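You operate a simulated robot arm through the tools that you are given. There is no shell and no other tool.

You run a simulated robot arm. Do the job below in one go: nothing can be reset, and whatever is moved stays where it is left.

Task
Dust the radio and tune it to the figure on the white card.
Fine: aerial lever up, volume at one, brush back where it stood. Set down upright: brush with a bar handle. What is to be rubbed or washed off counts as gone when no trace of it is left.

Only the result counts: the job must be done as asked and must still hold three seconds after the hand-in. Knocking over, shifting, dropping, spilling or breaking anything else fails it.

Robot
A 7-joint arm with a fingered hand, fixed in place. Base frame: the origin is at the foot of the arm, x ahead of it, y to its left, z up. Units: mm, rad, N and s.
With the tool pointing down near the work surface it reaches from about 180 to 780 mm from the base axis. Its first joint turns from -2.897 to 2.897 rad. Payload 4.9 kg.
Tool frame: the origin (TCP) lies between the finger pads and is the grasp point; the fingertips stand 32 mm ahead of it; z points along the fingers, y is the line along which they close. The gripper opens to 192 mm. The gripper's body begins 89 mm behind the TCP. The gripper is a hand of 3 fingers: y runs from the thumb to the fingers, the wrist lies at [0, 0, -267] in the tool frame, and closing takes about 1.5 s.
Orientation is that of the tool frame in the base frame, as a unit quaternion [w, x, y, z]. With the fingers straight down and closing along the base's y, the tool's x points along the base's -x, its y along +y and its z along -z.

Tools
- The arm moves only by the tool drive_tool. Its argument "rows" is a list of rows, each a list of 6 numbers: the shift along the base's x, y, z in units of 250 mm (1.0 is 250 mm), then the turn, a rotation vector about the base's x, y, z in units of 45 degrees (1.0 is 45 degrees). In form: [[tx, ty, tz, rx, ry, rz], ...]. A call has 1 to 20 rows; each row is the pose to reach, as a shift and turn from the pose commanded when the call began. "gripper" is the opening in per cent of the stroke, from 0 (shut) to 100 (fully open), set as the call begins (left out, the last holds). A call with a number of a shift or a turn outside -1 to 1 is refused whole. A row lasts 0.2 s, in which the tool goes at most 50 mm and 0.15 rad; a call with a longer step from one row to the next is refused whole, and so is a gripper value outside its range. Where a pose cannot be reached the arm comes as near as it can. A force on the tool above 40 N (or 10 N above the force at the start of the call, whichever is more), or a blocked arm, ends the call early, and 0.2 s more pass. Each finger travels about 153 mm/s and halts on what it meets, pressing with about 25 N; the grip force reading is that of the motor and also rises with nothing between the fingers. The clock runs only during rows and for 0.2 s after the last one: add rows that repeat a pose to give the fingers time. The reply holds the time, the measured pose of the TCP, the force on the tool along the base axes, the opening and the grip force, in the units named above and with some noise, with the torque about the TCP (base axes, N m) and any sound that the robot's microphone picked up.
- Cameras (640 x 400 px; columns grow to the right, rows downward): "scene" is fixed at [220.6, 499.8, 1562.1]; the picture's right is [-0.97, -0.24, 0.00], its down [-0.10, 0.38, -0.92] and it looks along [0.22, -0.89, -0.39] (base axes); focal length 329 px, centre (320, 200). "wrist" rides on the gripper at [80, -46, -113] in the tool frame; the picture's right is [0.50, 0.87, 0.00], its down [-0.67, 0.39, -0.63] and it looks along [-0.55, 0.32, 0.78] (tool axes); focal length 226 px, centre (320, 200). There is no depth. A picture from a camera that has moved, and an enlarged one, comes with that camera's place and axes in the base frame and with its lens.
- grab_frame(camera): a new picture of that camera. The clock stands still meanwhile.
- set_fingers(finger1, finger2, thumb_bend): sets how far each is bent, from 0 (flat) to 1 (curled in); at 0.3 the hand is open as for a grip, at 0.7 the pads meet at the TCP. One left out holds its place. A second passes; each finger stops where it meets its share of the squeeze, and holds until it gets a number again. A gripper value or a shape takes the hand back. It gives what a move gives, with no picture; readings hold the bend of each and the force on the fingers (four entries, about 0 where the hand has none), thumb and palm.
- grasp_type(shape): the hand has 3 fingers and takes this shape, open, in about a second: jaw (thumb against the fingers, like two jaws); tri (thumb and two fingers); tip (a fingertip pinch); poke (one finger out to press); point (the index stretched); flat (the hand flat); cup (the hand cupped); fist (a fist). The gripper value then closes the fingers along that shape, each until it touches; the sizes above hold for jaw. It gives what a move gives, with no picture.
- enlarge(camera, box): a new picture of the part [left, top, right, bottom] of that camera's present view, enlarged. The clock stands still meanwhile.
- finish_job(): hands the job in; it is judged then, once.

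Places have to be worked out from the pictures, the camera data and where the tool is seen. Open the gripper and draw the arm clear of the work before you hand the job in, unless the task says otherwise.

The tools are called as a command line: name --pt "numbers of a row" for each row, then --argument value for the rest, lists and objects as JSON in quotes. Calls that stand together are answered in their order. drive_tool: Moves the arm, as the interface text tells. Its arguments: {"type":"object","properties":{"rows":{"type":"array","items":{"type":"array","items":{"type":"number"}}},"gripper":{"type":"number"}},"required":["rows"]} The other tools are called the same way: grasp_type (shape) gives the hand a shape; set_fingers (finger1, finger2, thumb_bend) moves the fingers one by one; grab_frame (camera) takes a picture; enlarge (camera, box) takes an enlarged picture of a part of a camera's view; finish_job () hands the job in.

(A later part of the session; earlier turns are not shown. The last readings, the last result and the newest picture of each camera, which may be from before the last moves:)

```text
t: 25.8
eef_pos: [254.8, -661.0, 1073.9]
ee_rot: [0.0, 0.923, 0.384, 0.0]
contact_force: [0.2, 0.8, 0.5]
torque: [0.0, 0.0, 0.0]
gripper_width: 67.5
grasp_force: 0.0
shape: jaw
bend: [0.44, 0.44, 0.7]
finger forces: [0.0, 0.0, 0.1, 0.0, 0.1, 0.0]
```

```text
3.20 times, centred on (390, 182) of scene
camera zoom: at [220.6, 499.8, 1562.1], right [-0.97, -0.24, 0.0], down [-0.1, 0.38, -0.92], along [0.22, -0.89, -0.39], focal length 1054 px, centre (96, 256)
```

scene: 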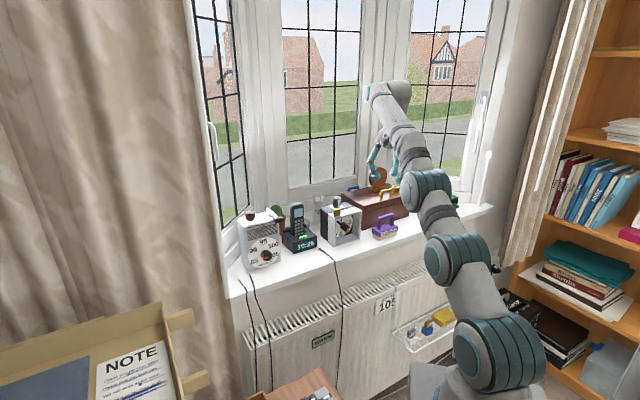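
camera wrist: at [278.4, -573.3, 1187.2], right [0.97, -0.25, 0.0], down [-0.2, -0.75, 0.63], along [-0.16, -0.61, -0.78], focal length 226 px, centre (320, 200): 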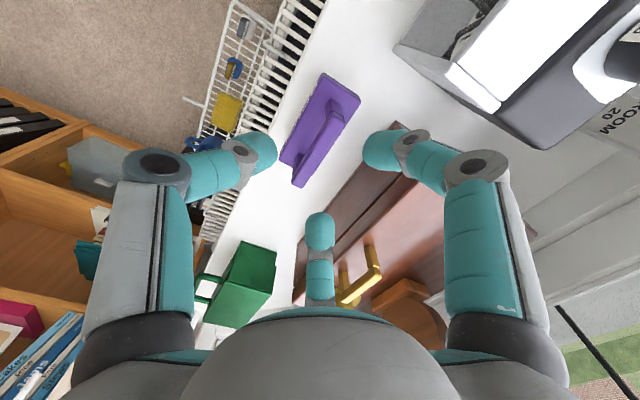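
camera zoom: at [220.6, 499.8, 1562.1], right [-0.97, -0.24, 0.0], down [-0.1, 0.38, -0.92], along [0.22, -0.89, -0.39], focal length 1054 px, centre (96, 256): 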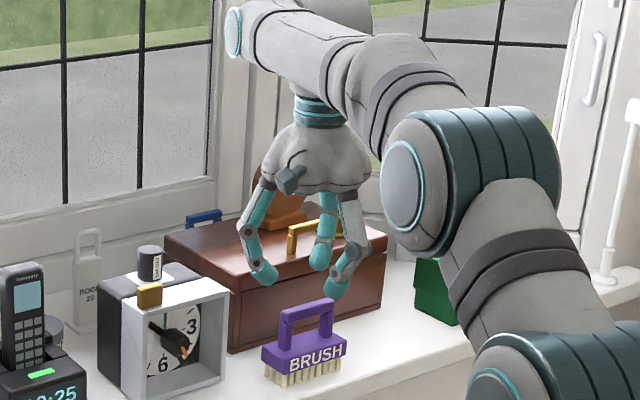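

The hand is over the bar, 2–3 mm off in x; I correct and go down to TCP z≈1006.

drive_tool --pt "-0.006 -0.002 -0.07 0 0 0" --pt "-0.0108 -0.0032 -0.14 0 0 0" --pt "-0.0108 -0.0032 -0.21 0 0 0" --pt "-0.0108 -0.0032 -0.273 0 0 0" --pt "-0.0108 -0.0032 -0.273 0 0 0"

grab_frame --camera "wrist"

enlarge --camera "scene" --box '[330, 120, 450, 245]'

```text
t: 27.0
eef_pos: [248.8, -662.7, 1005.4]
ee_rot: [-0.001, 0.923, 0.385, 0.0]
contact_force: [0.0, -0.5, 0.2]
torque: [0.01, 0.0, -0.01]
gripper_width: 67.4
grasp_force: 0.2
shape: jaw
bend: [0.44, 0.44, 0.7]
finger forces: [0.0, 0.1, 0.0, 0.1, 0.0, 0.0]
```

```text
taken
camera wrist: at [273.7, -575.6, 1118.5], right [0.97, -0.25, 0.0], down [-0.2, -0.75, 0.63], along [-0.16, -0.61, -0.78], focal length 226 px, centre (320, 200)
```

wrist: 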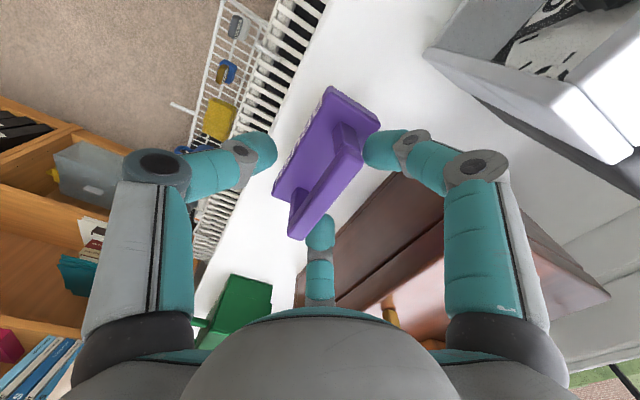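

```text
3.20 times, centred on (390, 182) of scene
camera zoom: at [220.6, 499.8, 1562.1], right [-0.97, -0.24, 0.0], down [-0.1, 0.38, -0.92], along [0.22, -0.89, -0.39], focal length 1054 px, centre (96, 256)
```

zoom: 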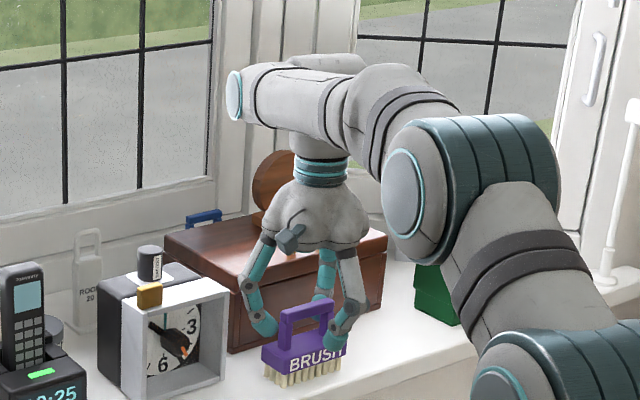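

The bar sits between thumb and fingers as planned. I close the hand on it.

drive_tool --pt "0 0 0 0 0 0" --pt "0 0 0 0 0 0" --pt "0 0 0 0 0 0" --pt "0 0 0 0 0 0" --pt "0 0 0 0 0 0" --pt "0 0 0 0 0 0" --pt "0 0 0 0 0 0" --gripper 0

grab_frame --camera "wrist"

enlarge --camera "scene" --box '[330, 120, 450, 245]'

```text
t: 28.6
eef_pos: [250.1, -663.0, 1006.7]
ee_rot: [-0.001, 0.923, 0.385, 0.001]
contact_force: [-1.4, 0.4, -1.4]
torque: [0.01, 0.0, 0.03]
gripper_width: 0.8
grasp_force: 25.0
shape: jaw
bend: [0.71, 0.71, 0.71]
finger forces: [0.1, 0.0, 0.0, 0.0, 0.1, 0.0]
```

```text
taken
camera wrist: at [273.7, -575.6, 1118.5], right [0.97, -0.25, 0.0], down [-0.2, -0.75, 0.63], along [-0.16, -0.61, -0.78], focal length 226 px, centre (320, 200)
```

wrist: 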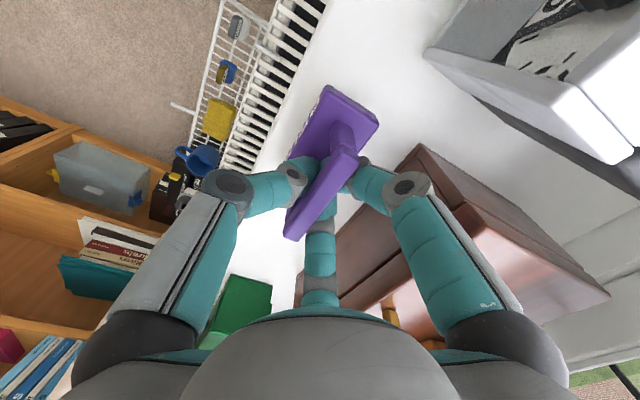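

```text
3.20 times, centred on (390, 182) of scene
camera zoom: at [220.6, 499.8, 1562.1], right [-0.97, -0.24, 0.0], down [-0.1, 0.38, -0.92], along [0.22, -0.89, -0.39], focal length 1054 px, centre (96, 256)
```

zoom: 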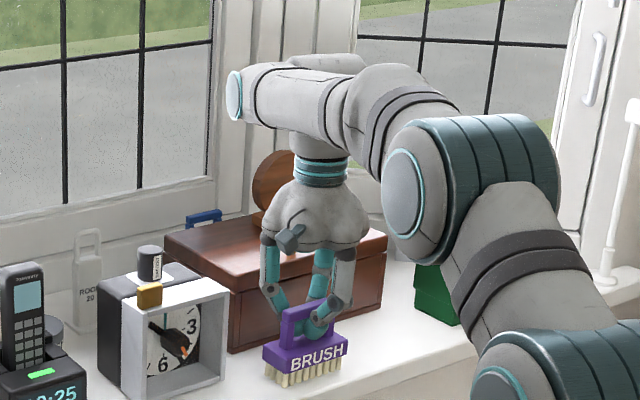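

The opening reads 0.8 mm with no finger force, so the fingers seem to have met below the bar, through the handle loop. I look closely.

enlarge --camera "wrist" --box '[250, 80, 410, 260]'

enlarge --camera "scene" --box '[365, 190, 415, 245]'

```text
2.22 times, centred on (330, 170) of wrist
camera zoom: at [273.7, -575.6, 1118.5], right [0.97, -0.25, 0.0], down [-0.2, -0.75, 0.63], along [-0.16, -0.61, -0.78], focal length 502 px, centre (298, 267)
```

zoom: 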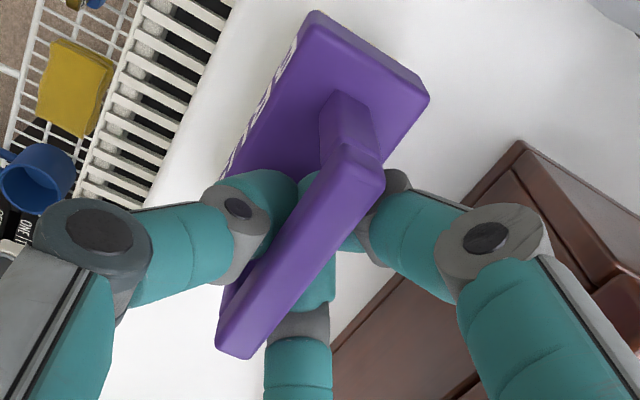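

```text
7.27 times, centred on (390, 218) of scene
camera zoom: at [220.6, 499.8, 1562.1], right [-0.97, -0.24, 0.0], down [-0.1, 0.38, -0.92], along [0.22, -0.89, -0.39], focal length 2396 px, centre (-189, 73)
```

zoom: 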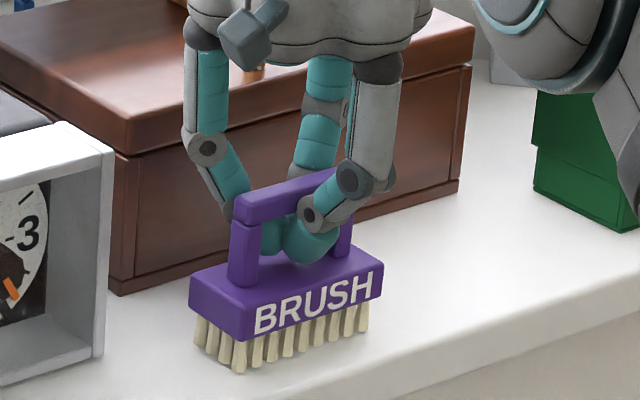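

The fingertips met under the bar, about 18 mm below its middle. I reopen, raise the hand 18 mm and close again so the tips pinch the bar itself.

drive_tool --pt "0 0 0 0 0 0" --pt "0 0 0 0 0 0" --pt "0 0 0 0 0 0" --pt "0 0 0 0 0 0" --pt "0.004 0.003 0.036 0 0 0" --pt "0.008 0.006 0.072 0 0 0" --pt "0.008 0.006 0.072 0 0 0" --gripper 35

drive_tool --pt "0 0 0 0 0 0" --pt "0 0 0 0 0 0" --pt "0 0 0 0 0 0" --pt "0 0 0 0 0 0" --pt "0 0 0 0 0 0" --pt "0 0 0 0 0 0" --pt "0 0 0 0 0 0" --gripper 0

enlarge --camera "wrist" --box '[250, 80, 410, 260]'

enlarge --camera "scene" --box '[365, 190, 415, 245]'

```text
t: 30.2
eef_pos: [251.2, -660.3, 1024.5]
ee_rot: [-0.001, 0.923, 0.385, 0.002]
contact_force: [0.7, -0.8, -0.1]
torque: [-0.02, 0.01, 0.04]
gripper_width: 66.6
grasp_force: 0.1
shape: jaw
bend: [0.45, 0.45, 0.7]
finger forces: [0.0, 0.0, 0.1, 0.0, 0.1, 0.0]
```

```text
t: 31.8
eef_pos: [251.7, -661.1, 1023.9]
ee_rot: [-0.002, 0.923, 0.384, 0.002]
contact_force: [0.7, 0.9, -0.1]
torque: [0.02, 0.05, 0.01]
gripper_width: 16.4
grasp_force: 24.9
shape: jaw
bend: [0.75, 0.75, 0.7]
finger forces: [17.7, 17.8, 0.0, 0.1, 24.6, 0.0]
```

```text
2.22 times, centred on (330, 170) of wrist
camera zoom: at [275.5, -573.2, 1137.0], right [0.97, -0.25, 0.0], down [-0.2, -0.75, 0.63], along [-0.16, -0.61, -0.78], focal length 502 px, centre (298, 267)
```

zoom: 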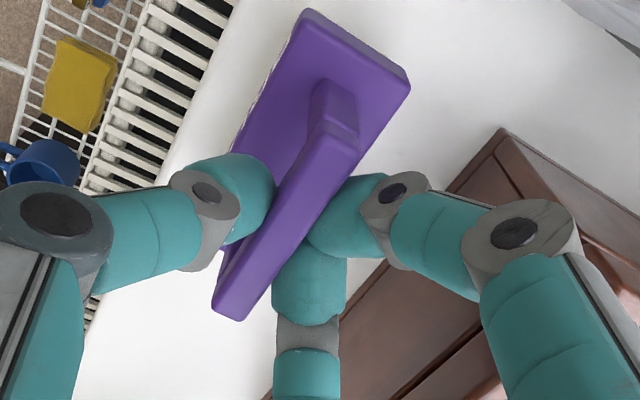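

```text
7.27 times, centred on (390, 218) of scene
camera zoom: at [220.6, 499.8, 1562.1], right [-0.97, -0.24, 0.0], down [-0.1, 0.38, -0.92], along [0.22, -0.89, -0.39], focal length 2396 px, centre (-189, 73)
```

zoom: 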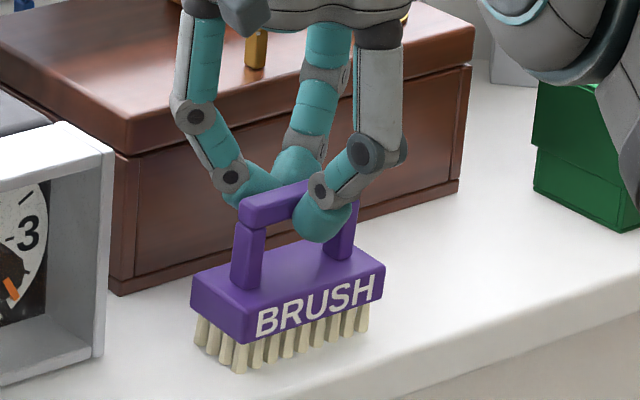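

A firm grip now: 16 mm opening with forces on all three digits, TCP at (251.5, −662.4, 1024.0), which I note for the return. I lift the brush gently by 60 mm.

drive_tool --pt "0 0 0.02 0 0 0" --pt "0 0 0.06 0 0 0" --pt "0 0 0.12 0 0 0" --pt "0 0 0.18 0 0 0" --pt "0 0 0.24 0 0 0" --pt "0 0 0.24 0 0 0"

enlarge --camera "scene" --box '[340, 160, 440, 245]'

```text
t: 33.2
eef_pos: [250.1, -662.1, 1086.5]
ee_rot: [-0.001, 0.923, 0.384, 0.001]
contact_force: [-0.6, -0.7, -1.0]
torque: [0.01, -0.03, -0.01]
gripper_width: 16.2
grasp_force: 25.6
shape: jaw
bend: [0.75, 0.75, 0.7]
finger forces: [18.3, 18.3, 0.0, 0.0, 23.8, 0.0]
```

```text
4.71 times, centred on (390, 202) of scene
camera zoom: at [220.6, 499.8, 1562.1], right [-0.97, -0.24, 0.0], down [-0.1, 0.38, -0.92], along [0.22, -0.89, -0.39], focal length 1550 px, centre (-9, 188)
```

zoom: 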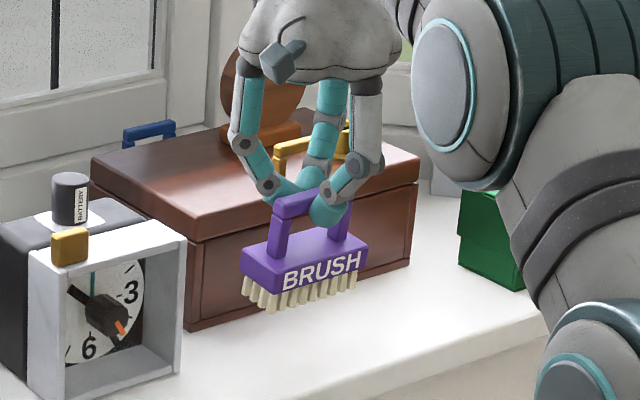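

The brush hangs straight. I draw it back off the sill, then travel along the sill towards the radio while pitching the hand to horizontal.

drive_tool --pt "-0.1 0.1 0.02 0 0 0" --pt "-0.22 0.22 0.02 0 0 0" --pt "-0.34 0.34 0.02 0 0 0" --pt "-0.46 0.46 0.02 0 0 0" --pt "-0.46 0.46 0.02 0 0 0"

drive_tool --pt "0.06 0.06 0 -0.1 -0.1 0" --pt "0.16 0.16 0 -0.22 -0.22 0" --pt "0.27 0.27 0 -0.34 -0.34 0" --pt "0.38 0.38 0 -0.46 -0.46 0" --pt "0.49 0.49 0 -0.58 -0.58 0" --pt "0.6 0.6 0 -0.707 -0.707 0" --pt "0.68 0.68 0 -0.707 -0.707 0" --pt "0.68 0.68 0 -0.707 -0.707 0"

grab_frame --camera "scene"

grab_frame --camera "wrist"

```text
t: 34.4
eef_pos: [136.4, -546.4, 1089.8]
ee_rot: [-0.001, 0.924, 0.384, 0.001]
contact_force: [0.9, -0.6, -0.1]
torque: [0.0, -0.01, -0.03]
gripper_width: 16.3
grasp_force: 25.4
shape: jaw
bend: [0.75, 0.75, 0.7]
finger forces: [19.0, 18.9, 0.0, 0.0, 23.7, 0.0]
```

```text
t: 36.2
eef_pos: [305.4, -377.0, 1088.9]
ee_rot: [0.352, 0.853, 0.356, 0.147]
contact_force: [-0.8, -0.5, -0.1]
torque: [0.04, 0.02, -0.02]
gripper_width: 16.4
grasp_force: 24.4
shape: jaw
bend: [0.75, 0.75, 0.7]
finger forces: [20.6, 20.3, 0.0, 0.0, 23.9, 0.0]
```

```text
taken
```

scene: 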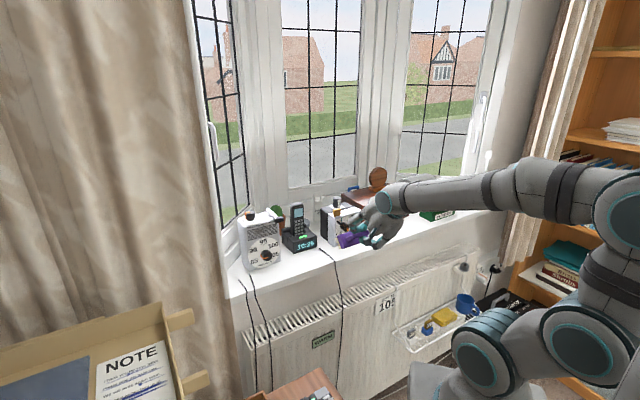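

```text
taken
camera wrist: at [282.8, -242.1, 1135.9], right [0.79, -0.08, 0.61], down [-0.59, -0.36, 0.72], along [0.16, -0.93, -0.33], focal length 226 px, centre (320, 200)
```

wrist: 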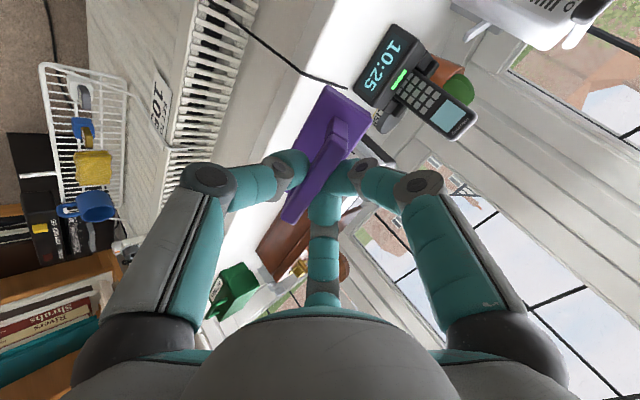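

The grip holds and the hand is at 45°. I go on along the sill to v≈215, z≈1060 and pitch the remaining 45° so the bristles face the radio.

drive_tool --pt "0.094 0.094 -0.01 -0.1 -0.1 0" --pt "0.188 0.188 -0.03 -0.2 -0.2 0" --pt "0.282 0.282 -0.05 -0.3 -0.3 0" --pt "0.376 0.376 -0.07 -0.4 -0.4 0" --pt "0.47 0.47 -0.09 -0.5 -0.5 0" --pt "0.564 0.564 -0.1 -0.6 -0.6 0" --pt "0.658 0.658 -0.11 -0.707 -0.707 0" --pt "0.751 0.751 -0.116 -0.707 -0.707 0" --pt "0.751 0.751 -0.116 -0.707 -0.707 0"

grab_frame --camera "scene"

grab_frame --camera "wrist"

```text
t: 38.2
eef_pos: [494.7, -188.2, 1062.9]
ee_rot: [0.653, 0.653, 0.273, 0.27]
contact_force: [0.4, -0.3, -0.6]
torque: [0.03, 0.04, 0.0]
gripper_width: 15.6
grasp_force: 25.1
shape: jaw
bend: [0.75, 0.75, 0.7]
finger forces: [22.8, 22.6, 0.1, 0.0, 24.7, 0.0]
out of reach, approached as far as the arm can: row 3, 4
```

```text
taken
```

scene: 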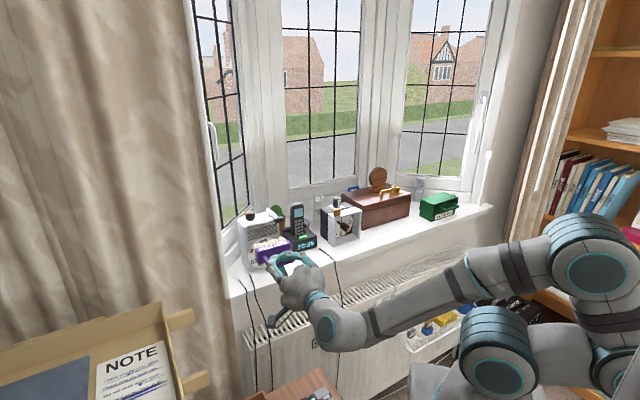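

```text
taken
camera wrist: at [471.2, -53.1, 1014.6], right [0.36, 0.36, 0.86], down [-0.92, -0.03, 0.39], along [0.17, -0.93, 0.32], focal length 226 px, centre (320, 200)
```

wrist: 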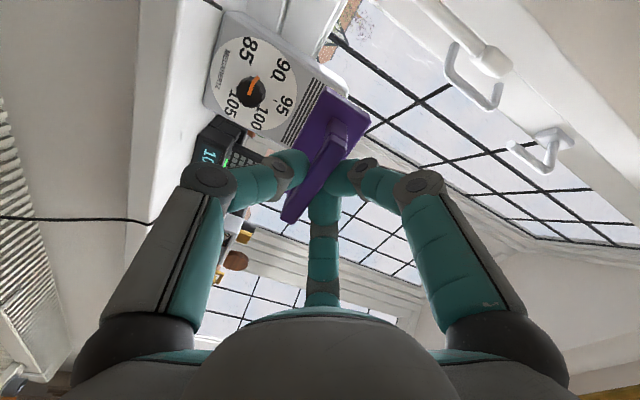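

Brush faces the radio at u≈483, v≈217, z≈1063. I advance towards the grille, leaving a gap of about 8 mm.

drive_tool --pt "0.08 -0.08 0 0 0 0" --pt "0.16 -0.16 0 0 0 0" --pt "0.24 -0.24 0 0 0 0" --pt "0.3 -0.3 0 0 0 0" --pt "0.3 -0.3 0 0 0 0"

enlarge --camera "scene" --box '[225, 190, 325, 290]'

enlarge --camera "wrist" --box '[200, 0, 440, 230]'

```text
t: 39.4
eef_pos: [569.7, -265.1, 1063.1]
ee_rot: [0.653, 0.652, 0.273, 0.271]
contact_force: [-28.7, 24.1, 8.5]
torque: [0.01, -0.04, -0.04]
gripper_width: 17.8
grasp_force: 25.4
shape: jaw
bend: [0.76, 0.76, 0.67]
finger forces: [35.5, 34.1, 0.0, 0.0, 28.3, 0.0]
```

```text
4.00 times, centred on (275, 240) of scene
camera zoom: at [220.6, 499.8, 1562.1], right [-0.97, -0.24, 0.0], down [-0.1, 0.38, -0.92], along [0.22, -0.89, -0.39], focal length 1318 px, centre (500, 40)
```

zoom: 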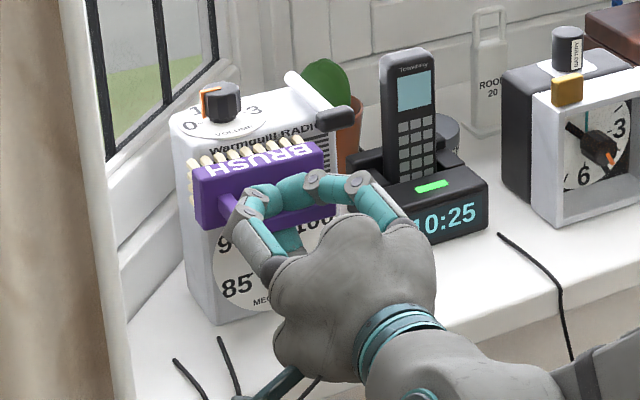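

```text
1.74 times, centred on (320, 115) of wrist
camera zoom: at [545.9, -129.2, 1016.3], right [0.35, 0.36, 0.86], down [-0.92, -0.03, 0.39], along [0.17, -0.93, 0.32], focal length 393 px, centre (320, 348)
```

zoom: 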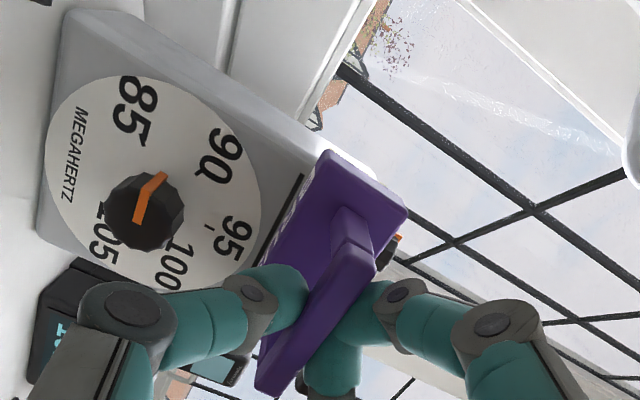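

Contact came earlier than expected, with about 37 N on the grille; the radio has not shifted. I ease back 4 mm to lighten the pressure and read the force.

drive_tool --pt "-0.006 0.006 0 0 0 0" --pt "-0.0113 0.0113 0 0 0 0" --pt "-0.0113 0.0113 0 0 0 0"

enlarge --camera "scene" --box '[230, 200, 310, 280]'

```text
t: 40.2
eef_pos: [567.1, -263.2, 1061.4]
ee_rot: [0.653, 0.653, 0.273, 0.27]
contact_force: [-0.4, -0.4, -0.3]
torque: [0.06, 0.09, -0.02]
gripper_width: 16.8
grasp_force: 25.2
shape: jaw
bend: [0.75, 0.75, 0.69]
finger forces: [24.6, 23.9, 0.0, 0.0, 25.6, 0.0]
```

```text
5.00 times, centred on (270, 240) of scene
camera zoom: at [220.6, 499.8, 1562.1], right [-0.97, -0.24, 0.0], down [-0.1, 0.38, -0.92], along [0.22, -0.89, -0.39], focal length 1647 px, centre (570, 0)
```

zoom: 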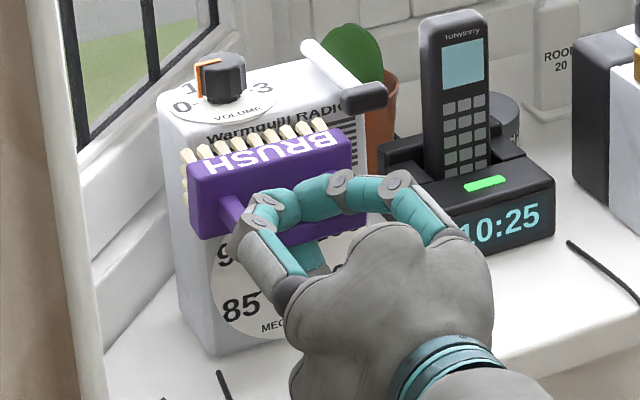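

No force at u≈587 and 37 N at u≈590, so light contact begins just past 587. I press about 1.6 mm in and stroke sideways under the lever grip.

drive_tool --pt "0.0045 -0.0045 -0.012 0 0 0" --pt "-0.0181 -0.0271 -0.012 0 0 0" --pt "-0.0407 -0.0497 -0.012 0 0 0" --pt "-0.0521 -0.0611 -0.012 0 0 0" --pt "-0.0238 -0.0328 -0.012 0 0 0" --pt "0.0045 -0.0045 -0.012 0 0 0" --pt "0.0328 0.0238 -0.012 0 0 0" --pt "0.0611 0.0521 -0.012 0 0 0" --pt "0.0328 0.0238 -0.012 0 0 0" --pt "0.0045 -0.0045 -0.012 0 0 0"

enlarge --camera "scene" --box '[230, 200, 310, 280]'

```text
t: 42.4
eef_pos: [567.0, -263.3, 1059.3]
ee_rot: [0.653, 0.653, 0.273, 0.271]
contact_force: [-1.6, 3.2, -0.8]
torque: [0.1, 0.04, 0.03]
gripper_width: 16.8
grasp_force: 24.6
shape: jaw
bend: [0.75, 0.75, 0.69]
finger forces: [25.5, 0.0, 0.0, 0.0, 26.3, 0.1]
```

```text
5.00 times, centred on (270, 240) of scene
camera zoom: at [220.6, 499.8, 1562.1], right [-0.97, -0.24, 0.0], down [-0.1, 0.38, -0.92], along [0.22, -0.89, -0.39], focal length 1647 px, centre (570, 0)
```

zoom: 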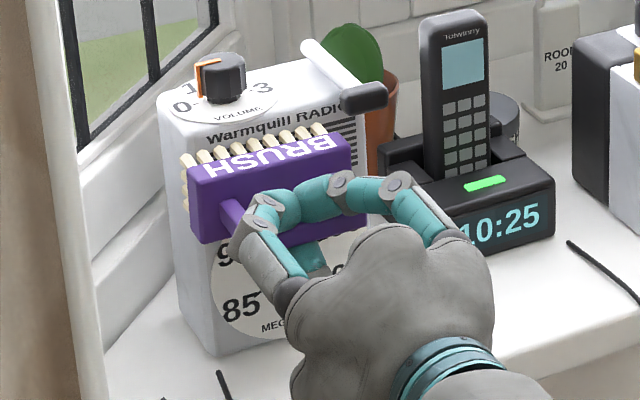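

The visible text above the brush looks clean, but finger 2 now reads no force. I back off 100 mm to inspect the grille and the grip.

drive_tool --pt "-0.06 0.06 0 0 0 0" --pt "-0.14 0.14 -0.04 0 0 0" --pt "-0.22 0.22 -0.1 0 0 0" --pt "-0.3 0.3 -0.16 0 0 0" --pt "-0.3 0.3 -0.16 0 0 0"

enlarge --camera "scene" --box '[230, 200, 310, 280]'

enlarge --camera "wrist" --box '[180, 0, 440, 240]'

```text
t: 43.6
eef_pos: [493.0, -186.0, 1017.6]
ee_rot: [0.653, 0.653, 0.273, 0.27]
contact_force: [0.0, -0.2, -1.4]
torque: [0.04, 0.03, -0.03]
gripper_width: 16.6
grasp_force: 24.9
shape: jaw
bend: [0.75, 0.75, 0.69]
finger forces: [24.9, 0.0, 0.0, 0.0, 25.5, 0.1]
```

```text
5.00 times, centred on (270, 240) of scene
camera zoom: at [220.6, 499.8, 1562.1], right [-0.97, -0.24, 0.0], down [-0.1, 0.38, -0.92], along [0.22, -0.89, -0.39], focal length 1647 px, centre (570, 0)
```

zoom: 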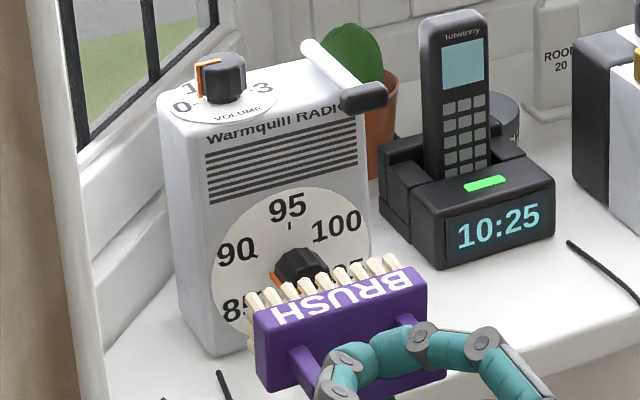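

```text
1.67 times, centred on (310, 120) of wrist
camera zoom: at [469.5, -50.6, 971.4], right [0.36, 0.36, 0.86], down [-0.92, -0.03, 0.39], along [0.17, -0.93, 0.32], focal length 377 px, centre (337, 333)
```

zoom: 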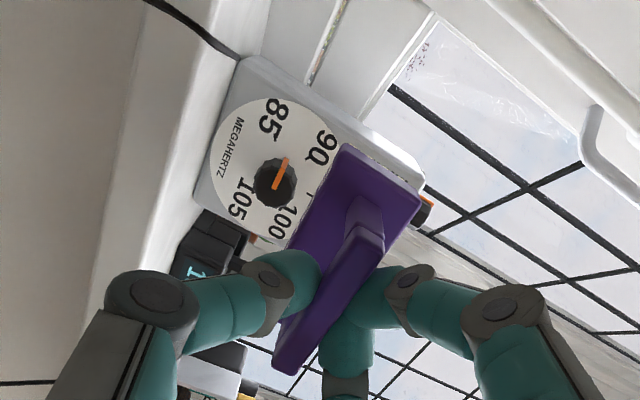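

The grille looks clean. I zoom further into it for any leftover dust.

enlarge --camera "scene" --box '[250, 218, 282, 244]'

enlarge --camera "scene" --box '[232, 200, 282, 225]'

grab_frame --camera "wrist"

```text
15.38 times, centred on (266, 231) of scene
camera zoom: at [220.6, 499.8, 1562.1], right [-0.97, -0.24, 0.0], down [-0.1, 0.38, -0.92], along [0.22, -0.89, -0.39], focal length 5068 px, centre (1151, -277)
```

zoom: 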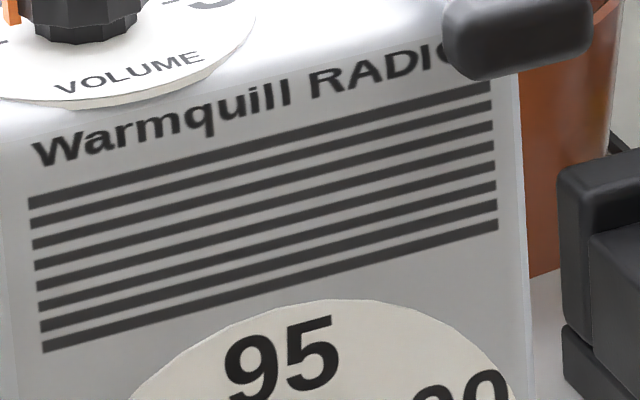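

```text
12.80 times, centred on (257, 212) of scene
camera zoom: at [220.6, 499.8, 1562.1], right [-0.97, -0.24, 0.0], down [-0.1, 0.38, -0.92], along [0.22, -0.89, -0.39], focal length 4216 px, centre (1126, 40)
```

zoom: 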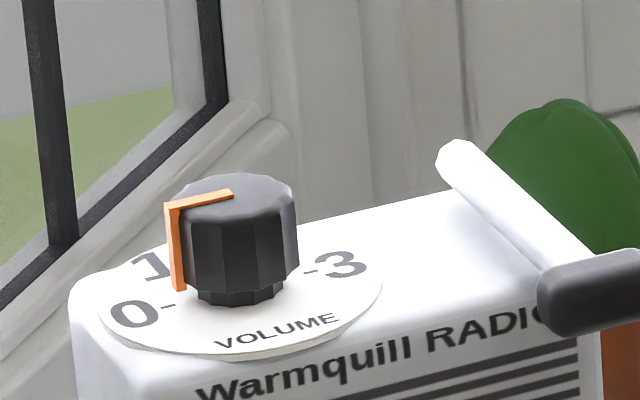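

```text
taken
camera wrist: at [469.5, -50.6, 971.4], right [0.36, 0.36, 0.86], down [-0.92, -0.03, 0.39], along [0.17, -0.93, 0.32], focal length 226 px, centre (320, 200)
```

wrist: 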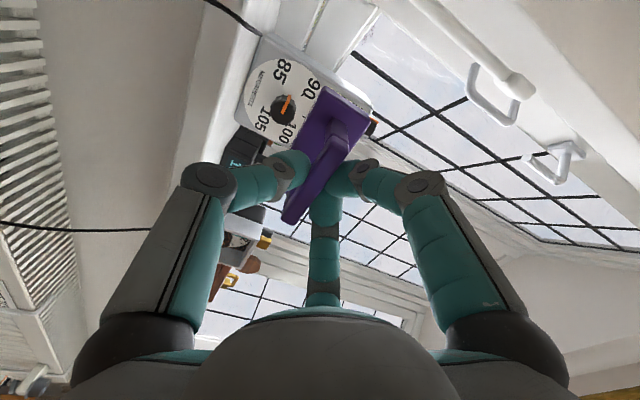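

The grille is clean. Before returning the brush I compare how it now sits in the hand with the view taken at the grasp.

enlarge --camera "wrist" --box '[250, 80, 410, 260]'

```text
2.22 times, centred on (330, 170) of wrist
camera zoom: at [469.5, -50.6, 971.4], right [0.36, 0.36, 0.86], down [-0.92, -0.03, 0.39], along [0.17, -0.93, 0.32], focal length 502 px, centre (298, 267)
```

zoom: 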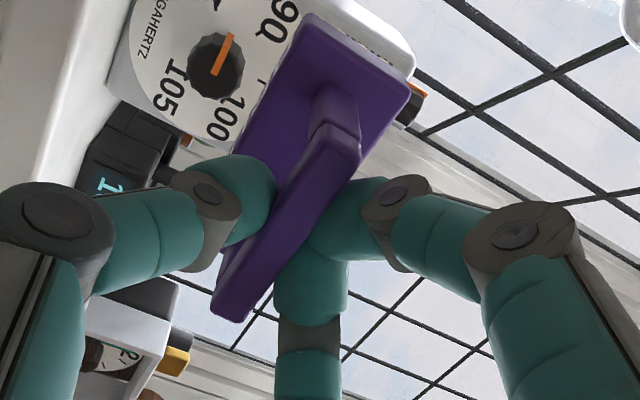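

The brush sits almost as it did at the grasp. I retrace: raise, then pitch the hand back down to vertical in front of the sill.

drive_tool --pt "-0.02 0.02 0.06 0.08 0.08 0" --pt "-0.03 0.03 0.14 0.19 0.19 0" --pt "-0.04 0.04 0.22 0.3 0.3 0" --pt "-0.04 0.04 0.28 0.41 0.41 0" --pt "-0.04 0.04 0.3 0.52 0.52 0" --pt "-0.04 0.04 0.3 0.62 0.62 0" --pt "-0.04 0.04 0.3 0.707 0.707 0" --pt "-0.04 0.04 0.3 0.707 0.707 0"

drive_tool --pt "-0.02 -0.02 0 0.1 0.1 0" --pt "-0.06 -0.06 0 0.21 0.21 0" --pt "-0.12 -0.12 0 0.32 0.32 0" --pt "-0.18 -0.18 0 0.43 0.43 0" --pt "-0.24 -0.24 0 0.54 0.54 0" --pt "-0.3 -0.3 0 0.64 0.64 0" --pt "-0.36 -0.36 0 0.707 0.707 0" --pt "-0.36 -0.36 0 0.707 0.707 0"

grab_frame --camera "scene"

```text
t: 45.4
eef_pos: [482.4, -176.6, 1093.1]
ee_rot: [0.353, 0.853, 0.356, 0.147]
contact_force: [0.2, -0.1, -0.3]
torque: [0.06, 0.0, -0.02]
gripper_width: 16.6
grasp_force: 24.5
shape: jaw
bend: [0.75, 0.75, 0.69]
finger forces: [0.1, 0.0, 0.1, 0.1, 25.0, 0.0]
```

```text
t: 47.2
eef_pos: [391.4, -266.8, 1090.7]
ee_rot: [-0.002, 0.923, 0.385, 0.001]
contact_force: [1.0, -0.2, -0.4]
torque: [0.02, 0.02, -0.01]
gripper_width: 16.4
grasp_force: 25.0
shape: jaw
bend: [0.75, 0.75, 0.69]
finger forces: [0.1, 0.0, 0.0, 0.0, 24.3, 0.0]
```

```text
taken
```

scene: 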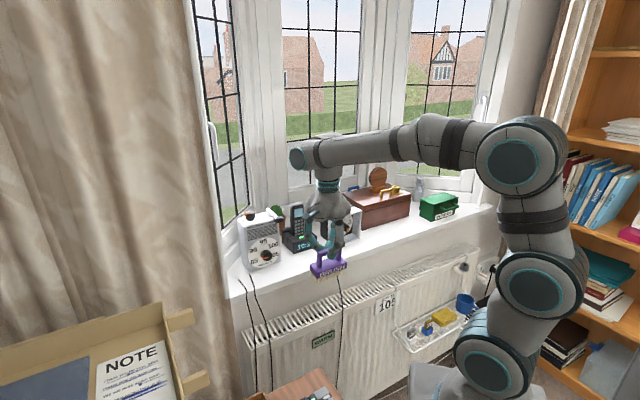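

The brush is still held, though only the thumb reports force. I look closely at the grip.

enlarge --camera "wrist" --box '[250, 80, 410, 260]'

enlarge --camera "scene" --box '[285, 200, 375, 290]'

```text
2.22 times, centred on (330, 170) of wrist
camera zoom: at [415.5, -179.0, 1204.4], right [0.97, -0.25, 0.0], down [-0.2, -0.75, 0.63], along [-0.16, -0.61, -0.78], focal length 502 px, centre (298, 267)
```

zoom: 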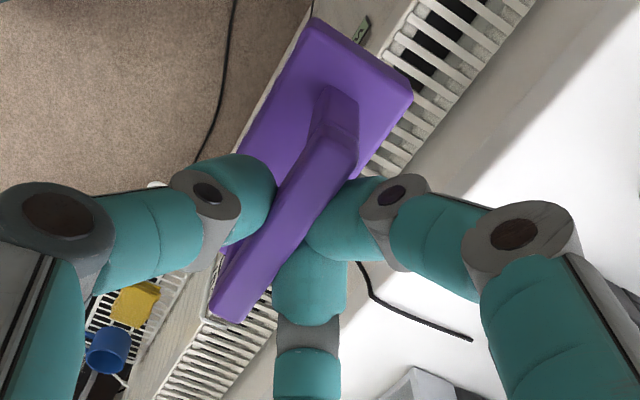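

```text
4.44 times, centred on (330, 245) of scene
camera zoom: at [220.6, 499.8, 1562.1], right [-0.97, -0.24, 0.0], down [-0.1, 0.38, -0.92], along [0.22, -0.89, -0.39], focal length 1464 px, centre (276, 0)
```

zoom: 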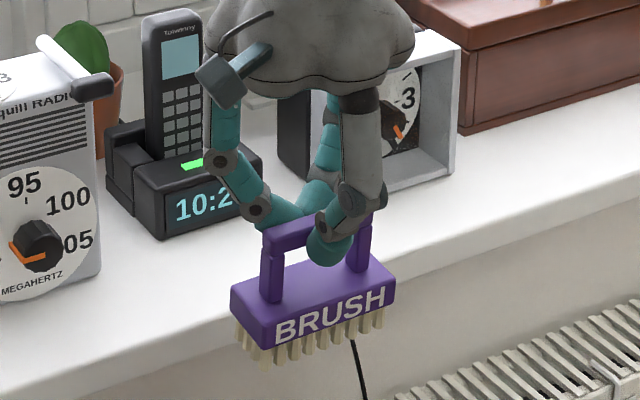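

The brush is secure, perhaps a few millimetres deeper in the grip. I carry it back along the sill front, then outwards above its old place.

drive_tool --pt "-0.125 -0.125 0 0 0 0" --pt "-0.25 -0.25 0 0 0 0" --pt "-0.375 -0.375 0 0 0 0" --pt "-0.5 -0.5 0 0 0 0" --pt "-0.625 -0.625 0 0 0 0" --pt "-0.75 -0.75 0 0 0 0" --pt "-0.875 -0.875 0 0 0 0" --pt "-1.0 -1.0 0 0 0 0"

drive_tool --pt "-0.071 -0.071 0 0 0 0" --pt "0.03 -0.17 0 0 0 0" --pt "0.13 -0.27 0 0 0 0" --pt "0.24 -0.38 0 0 0 0" --pt "0.34 -0.48 0 0 0 0" --pt "0.44 -0.582 0 0 0 0" --pt "0.44 -0.582 0 0 0 0"

grab_frame --camera "wrist"

enlarge --camera "scene" --box '[340, 160, 440, 245]'

```text
t: 49.0
eef_pos: [144.0, -514.4, 1094.2]
ee_rot: [-0.001, 0.923, 0.385, 0.0]
contact_force: [0.0, -1.1, -1.8]
torque: [0.01, -0.02, -0.02]
gripper_width: 16.2
grasp_force: 25.0
shape: jaw
bend: [0.75, 0.75, 0.69]
finger forces: [0.0, 0.1, 0.0, 0.1, 24.1, 0.0]
```

```text
t: 50.6
eef_pos: [253.4, -661.3, 1092.5]
ee_rot: [-0.002, 0.923, 0.385, 0.002]
contact_force: [-0.5, 0.7, -1.5]
torque: [0.01, 0.02, 0.02]
gripper_width: 16.3
grasp_force: 24.8
shape: jaw
bend: [0.75, 0.75, 0.69]
finger forces: [0.0, 0.0, 0.0, 0.0, 23.9, 0.0]
```

```text
taken
camera wrist: at [276.3, -573.8, 1206.1], right [0.97, -0.26, 0.0], down [-0.2, -0.75, 0.63], along [-0.16, -0.61, -0.78], focal length 226 px, centre (320, 200)
```

wrist: 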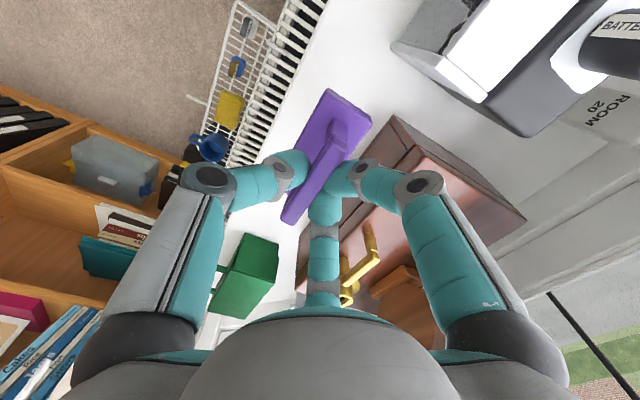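

```text
4.71 times, centred on (390, 202) of scene
camera zoom: at [220.6, 499.8, 1562.1], right [-0.97, -0.24, 0.0], down [-0.1, 0.38, -0.92], along [0.22, -0.89, -0.39], focal length 1550 px, centre (-9, 188)
```

zoom: 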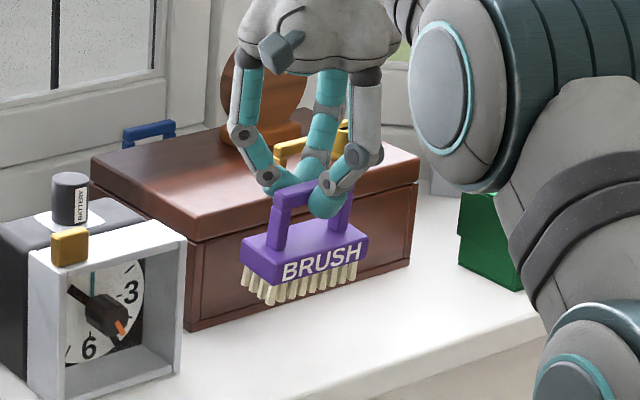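

The hand is back above the brush's place within 1 mm. I lower it to about 6 mm above the noted grasp height.

drive_tool --pt "-0.002 0.002 -0.06 0 0 0" --pt "-0.003 0.002 -0.12 0 0 0" --pt "-0.003 0.002 -0.18 0 0 0" --pt "-0.003 0.002 -0.22 0 0 0" --pt "-0.003 0.002 -0.25 0 0 0" --pt "-0.003 0.002 -0.25 0 0 0"

enlarge --camera "scene" --box '[365, 190, 415, 245]'

enlarge --camera "wrist" --box '[250, 80, 410, 260]'

```text
t: 52.0
eef_pos: [251.8, -663.9, 1029.7]
ee_rot: [-0.001, 0.923, 0.384, 0.001]
contact_force: [-0.6, 0.4, -0.7]
torque: [0.01, 0.03, -0.02]
gripper_width: 16.5
grasp_force: 25.1
shape: jaw
bend: [0.75, 0.75, 0.69]
finger forces: [0.0, 0.0, 0.0, 0.0, 24.0, 0.1]
```

```text
7.27 times, centred on (390, 218) of scene
camera zoom: at [220.6, 499.8, 1562.1], right [-0.97, -0.24, 0.0], down [-0.1, 0.38, -0.92], along [0.22, -0.89, -0.39], focal length 2396 px, centre (-189, 73)
```

zoom: 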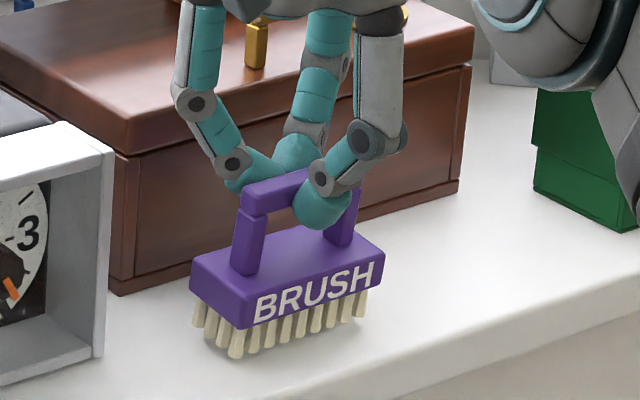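

```text
2.22 times, centred on (330, 170) of wrist
camera zoom: at [275.8, -576.2, 1142.7], right [0.97, -0.25, 0.0], down [-0.2, -0.75, 0.63], along [-0.16, -0.61, -0.78], focal length 502 px, centre (298, 267)
```

zoom: 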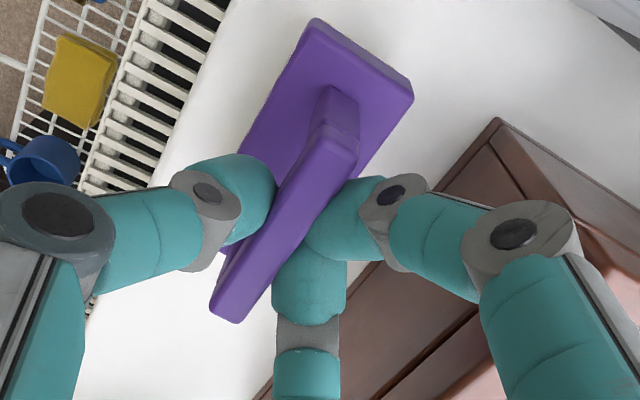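

The brush hangs about 8 mm above its standing height and ~2 mm too far out. I correct that and lower in small steps, watching the force.

drive_tool --pt "-0.0068 0.0068 -0.006 0 0 0" --pt "-0.0068 0.0068 -0.012 0 0 0" --pt "-0.0068 0.0068 -0.018 0 0 0" --pt "-0.0068 0.0068 -0.022 0 0 0" --pt "-0.0068 0.0068 -0.022 0 0 0"

```text
t: 53.2
eef_pos: [251.3, -660.5, 1025.0]
ee_rot: [-0.002, 0.923, 0.385, 0.001]
contact_force: [0.2, -0.4, 0.0]
torque: [0.01, -0.05, -0.01]
gripper_width: 16.4
grasp_force: 25.6
shape: jaw
bend: [0.75, 0.75, 0.69]
finger forces: [0.0, 0.0, 0.0, 0.1, 24.0, 0.0]
```

No contact yet at z≈1024; I lower another 2 mm and then look.

drive_tool --pt "0 0 -0.004 0 0 0" --pt "0 0 -0.008 0 0 0" --pt "0 0 -0.008 0 0 0"

enlarge --camera "scene" --box '[365, 190, 415, 245]'

```text
t: 54.0
eef_pos: [251.0, -659.9, 1025.2]
ee_rot: [0.001, 0.924, 0.384, 0.001]
contact_force: [0.8, -0.7, 9.0]
torque: [0.0, -0.03, 0.03]
gripper_width: 16.4
grasp_force: 24.9
shape: jaw
bend: [0.75, 0.75, 0.69]
finger forces: [0.0, 0.1, 0.0, 0.0, 24.3, 0.1]
```

```text
7.27 times, centred on (390, 218) of scene
camera zoom: at [220.6, 499.8, 1562.1], right [-0.97, -0.24, 0.0], down [-0.1, 0.38, -0.92], along [0.22, -0.89, -0.39], focal length 2396 px, centre (-189, 73)
```

zoom: 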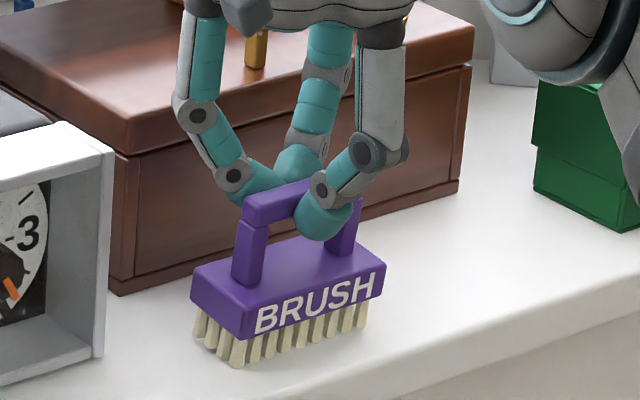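

The bristles touch with 9 N; I release the brush by opening the hand.

drive_tool --pt "0 0 0 0 0 0" --pt "0 0 0 0 0 0" --pt "0 0 0 0 0 0" --pt "0 0 0 0 0 0" --pt "0 0 0 0 0 0" --gripper 35

enlarge --camera "scene" --box '[365, 190, 415, 245]'

enlarge --camera "wrist" --box '[250, 80, 410, 260]'

```text
t: 55.2
eef_pos: [251.8, -660.3, 1023.2]
ee_rot: [-0.002, 0.923, 0.385, 0.001]
contact_force: [-1.3, 0.4, 0.4]
torque: [0.0, 0.02, 0.0]
gripper_width: 66.9
grasp_force: 0.1
shape: jaw
bend: [0.45, 0.45, 0.7]
finger forces: [0.0, 0.0, 0.0, 0.1, 0.1, 0.0]
```

```text
7.27 times, centred on (390, 218) of scene
camera zoom: at [220.6, 499.8, 1562.1], right [-0.97, -0.24, 0.0], down [-0.1, 0.38, -0.92], along [0.22, -0.89, -0.39], focal length 2396 px, centre (-189, 73)
```

zoom: 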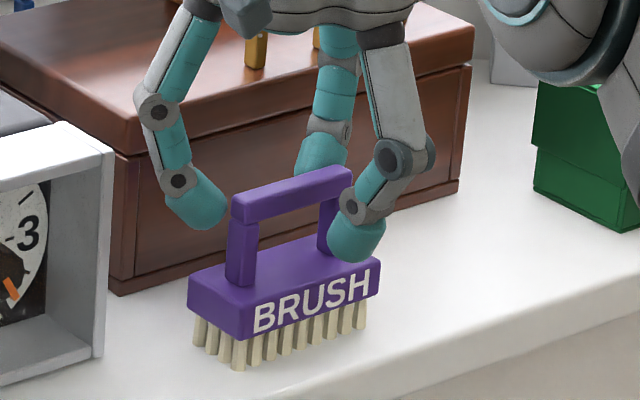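

```text
2.22 times, centred on (330, 170) of wrist
camera zoom: at [274.4, -572.7, 1136.2], right [0.97, -0.25, 0.0], down [-0.2, -0.75, 0.63], along [-0.16, -0.61, -0.78], focal length 502 px, centre (298, 267)
```

zoom: 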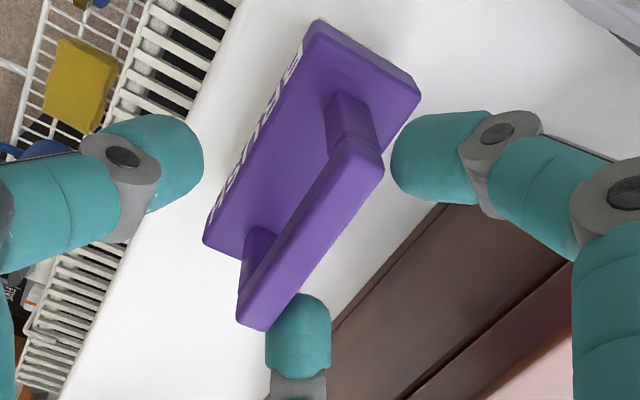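

The brush stands upright, within about 2 mm of where it was. I raise the hand straight up clear of it.

drive_tool --pt "0 0 0.06 0 0 0" --pt "0 0 0.14 0 0 0" --pt "0 0 0.24 0 0 0" --pt "0 0 0.34 0 0 0" --pt "-0.06 0.06 0.4 0 0 0" --pt "-0.18 0.18 0.4 0 0 0" --pt "-0.3 0.3 0.4 0 0 0" --pt "-0.42 0.42 0.4 0 0 0" --pt "-0.42 0.42 0.4 0 0 0"

enlarge --camera "scene" --box '[300, 180, 400, 245]'

grab_frame --camera "scene"

```text
t: 57.2
eef_pos: [142.2, -553.7, 1123.8]
ee_rot: [-0.001, 0.923, 0.384, 0.001]
contact_force: [-0.5, -0.2, 0.8]
torque: [-0.01, -0.02, 0.0]
gripper_width: 67.1
grasp_force: 0.1
shape: jaw
bend: [0.45, 0.45, 0.7]
finger forces: [0.0, 0.0, 0.1, 0.0, 0.0, 0.0]
```

```text
6.15 times, centred on (350, 212) of scene
camera zoom: at [220.6, 499.8, 1562.1], right [-0.97, -0.24, 0.0], down [-0.1, 0.38, -0.92], along [0.22, -0.89, -0.39], focal length 2027 px, centre (135, 123)
```

zoom: 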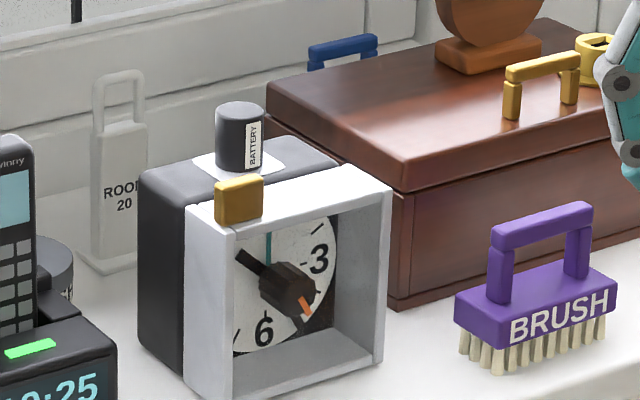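

```text
taken
```

scene: 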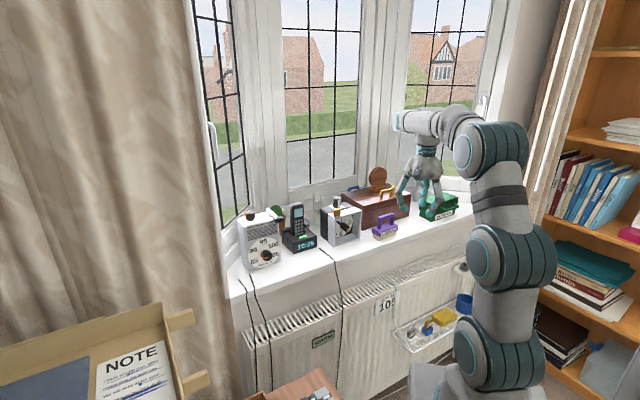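

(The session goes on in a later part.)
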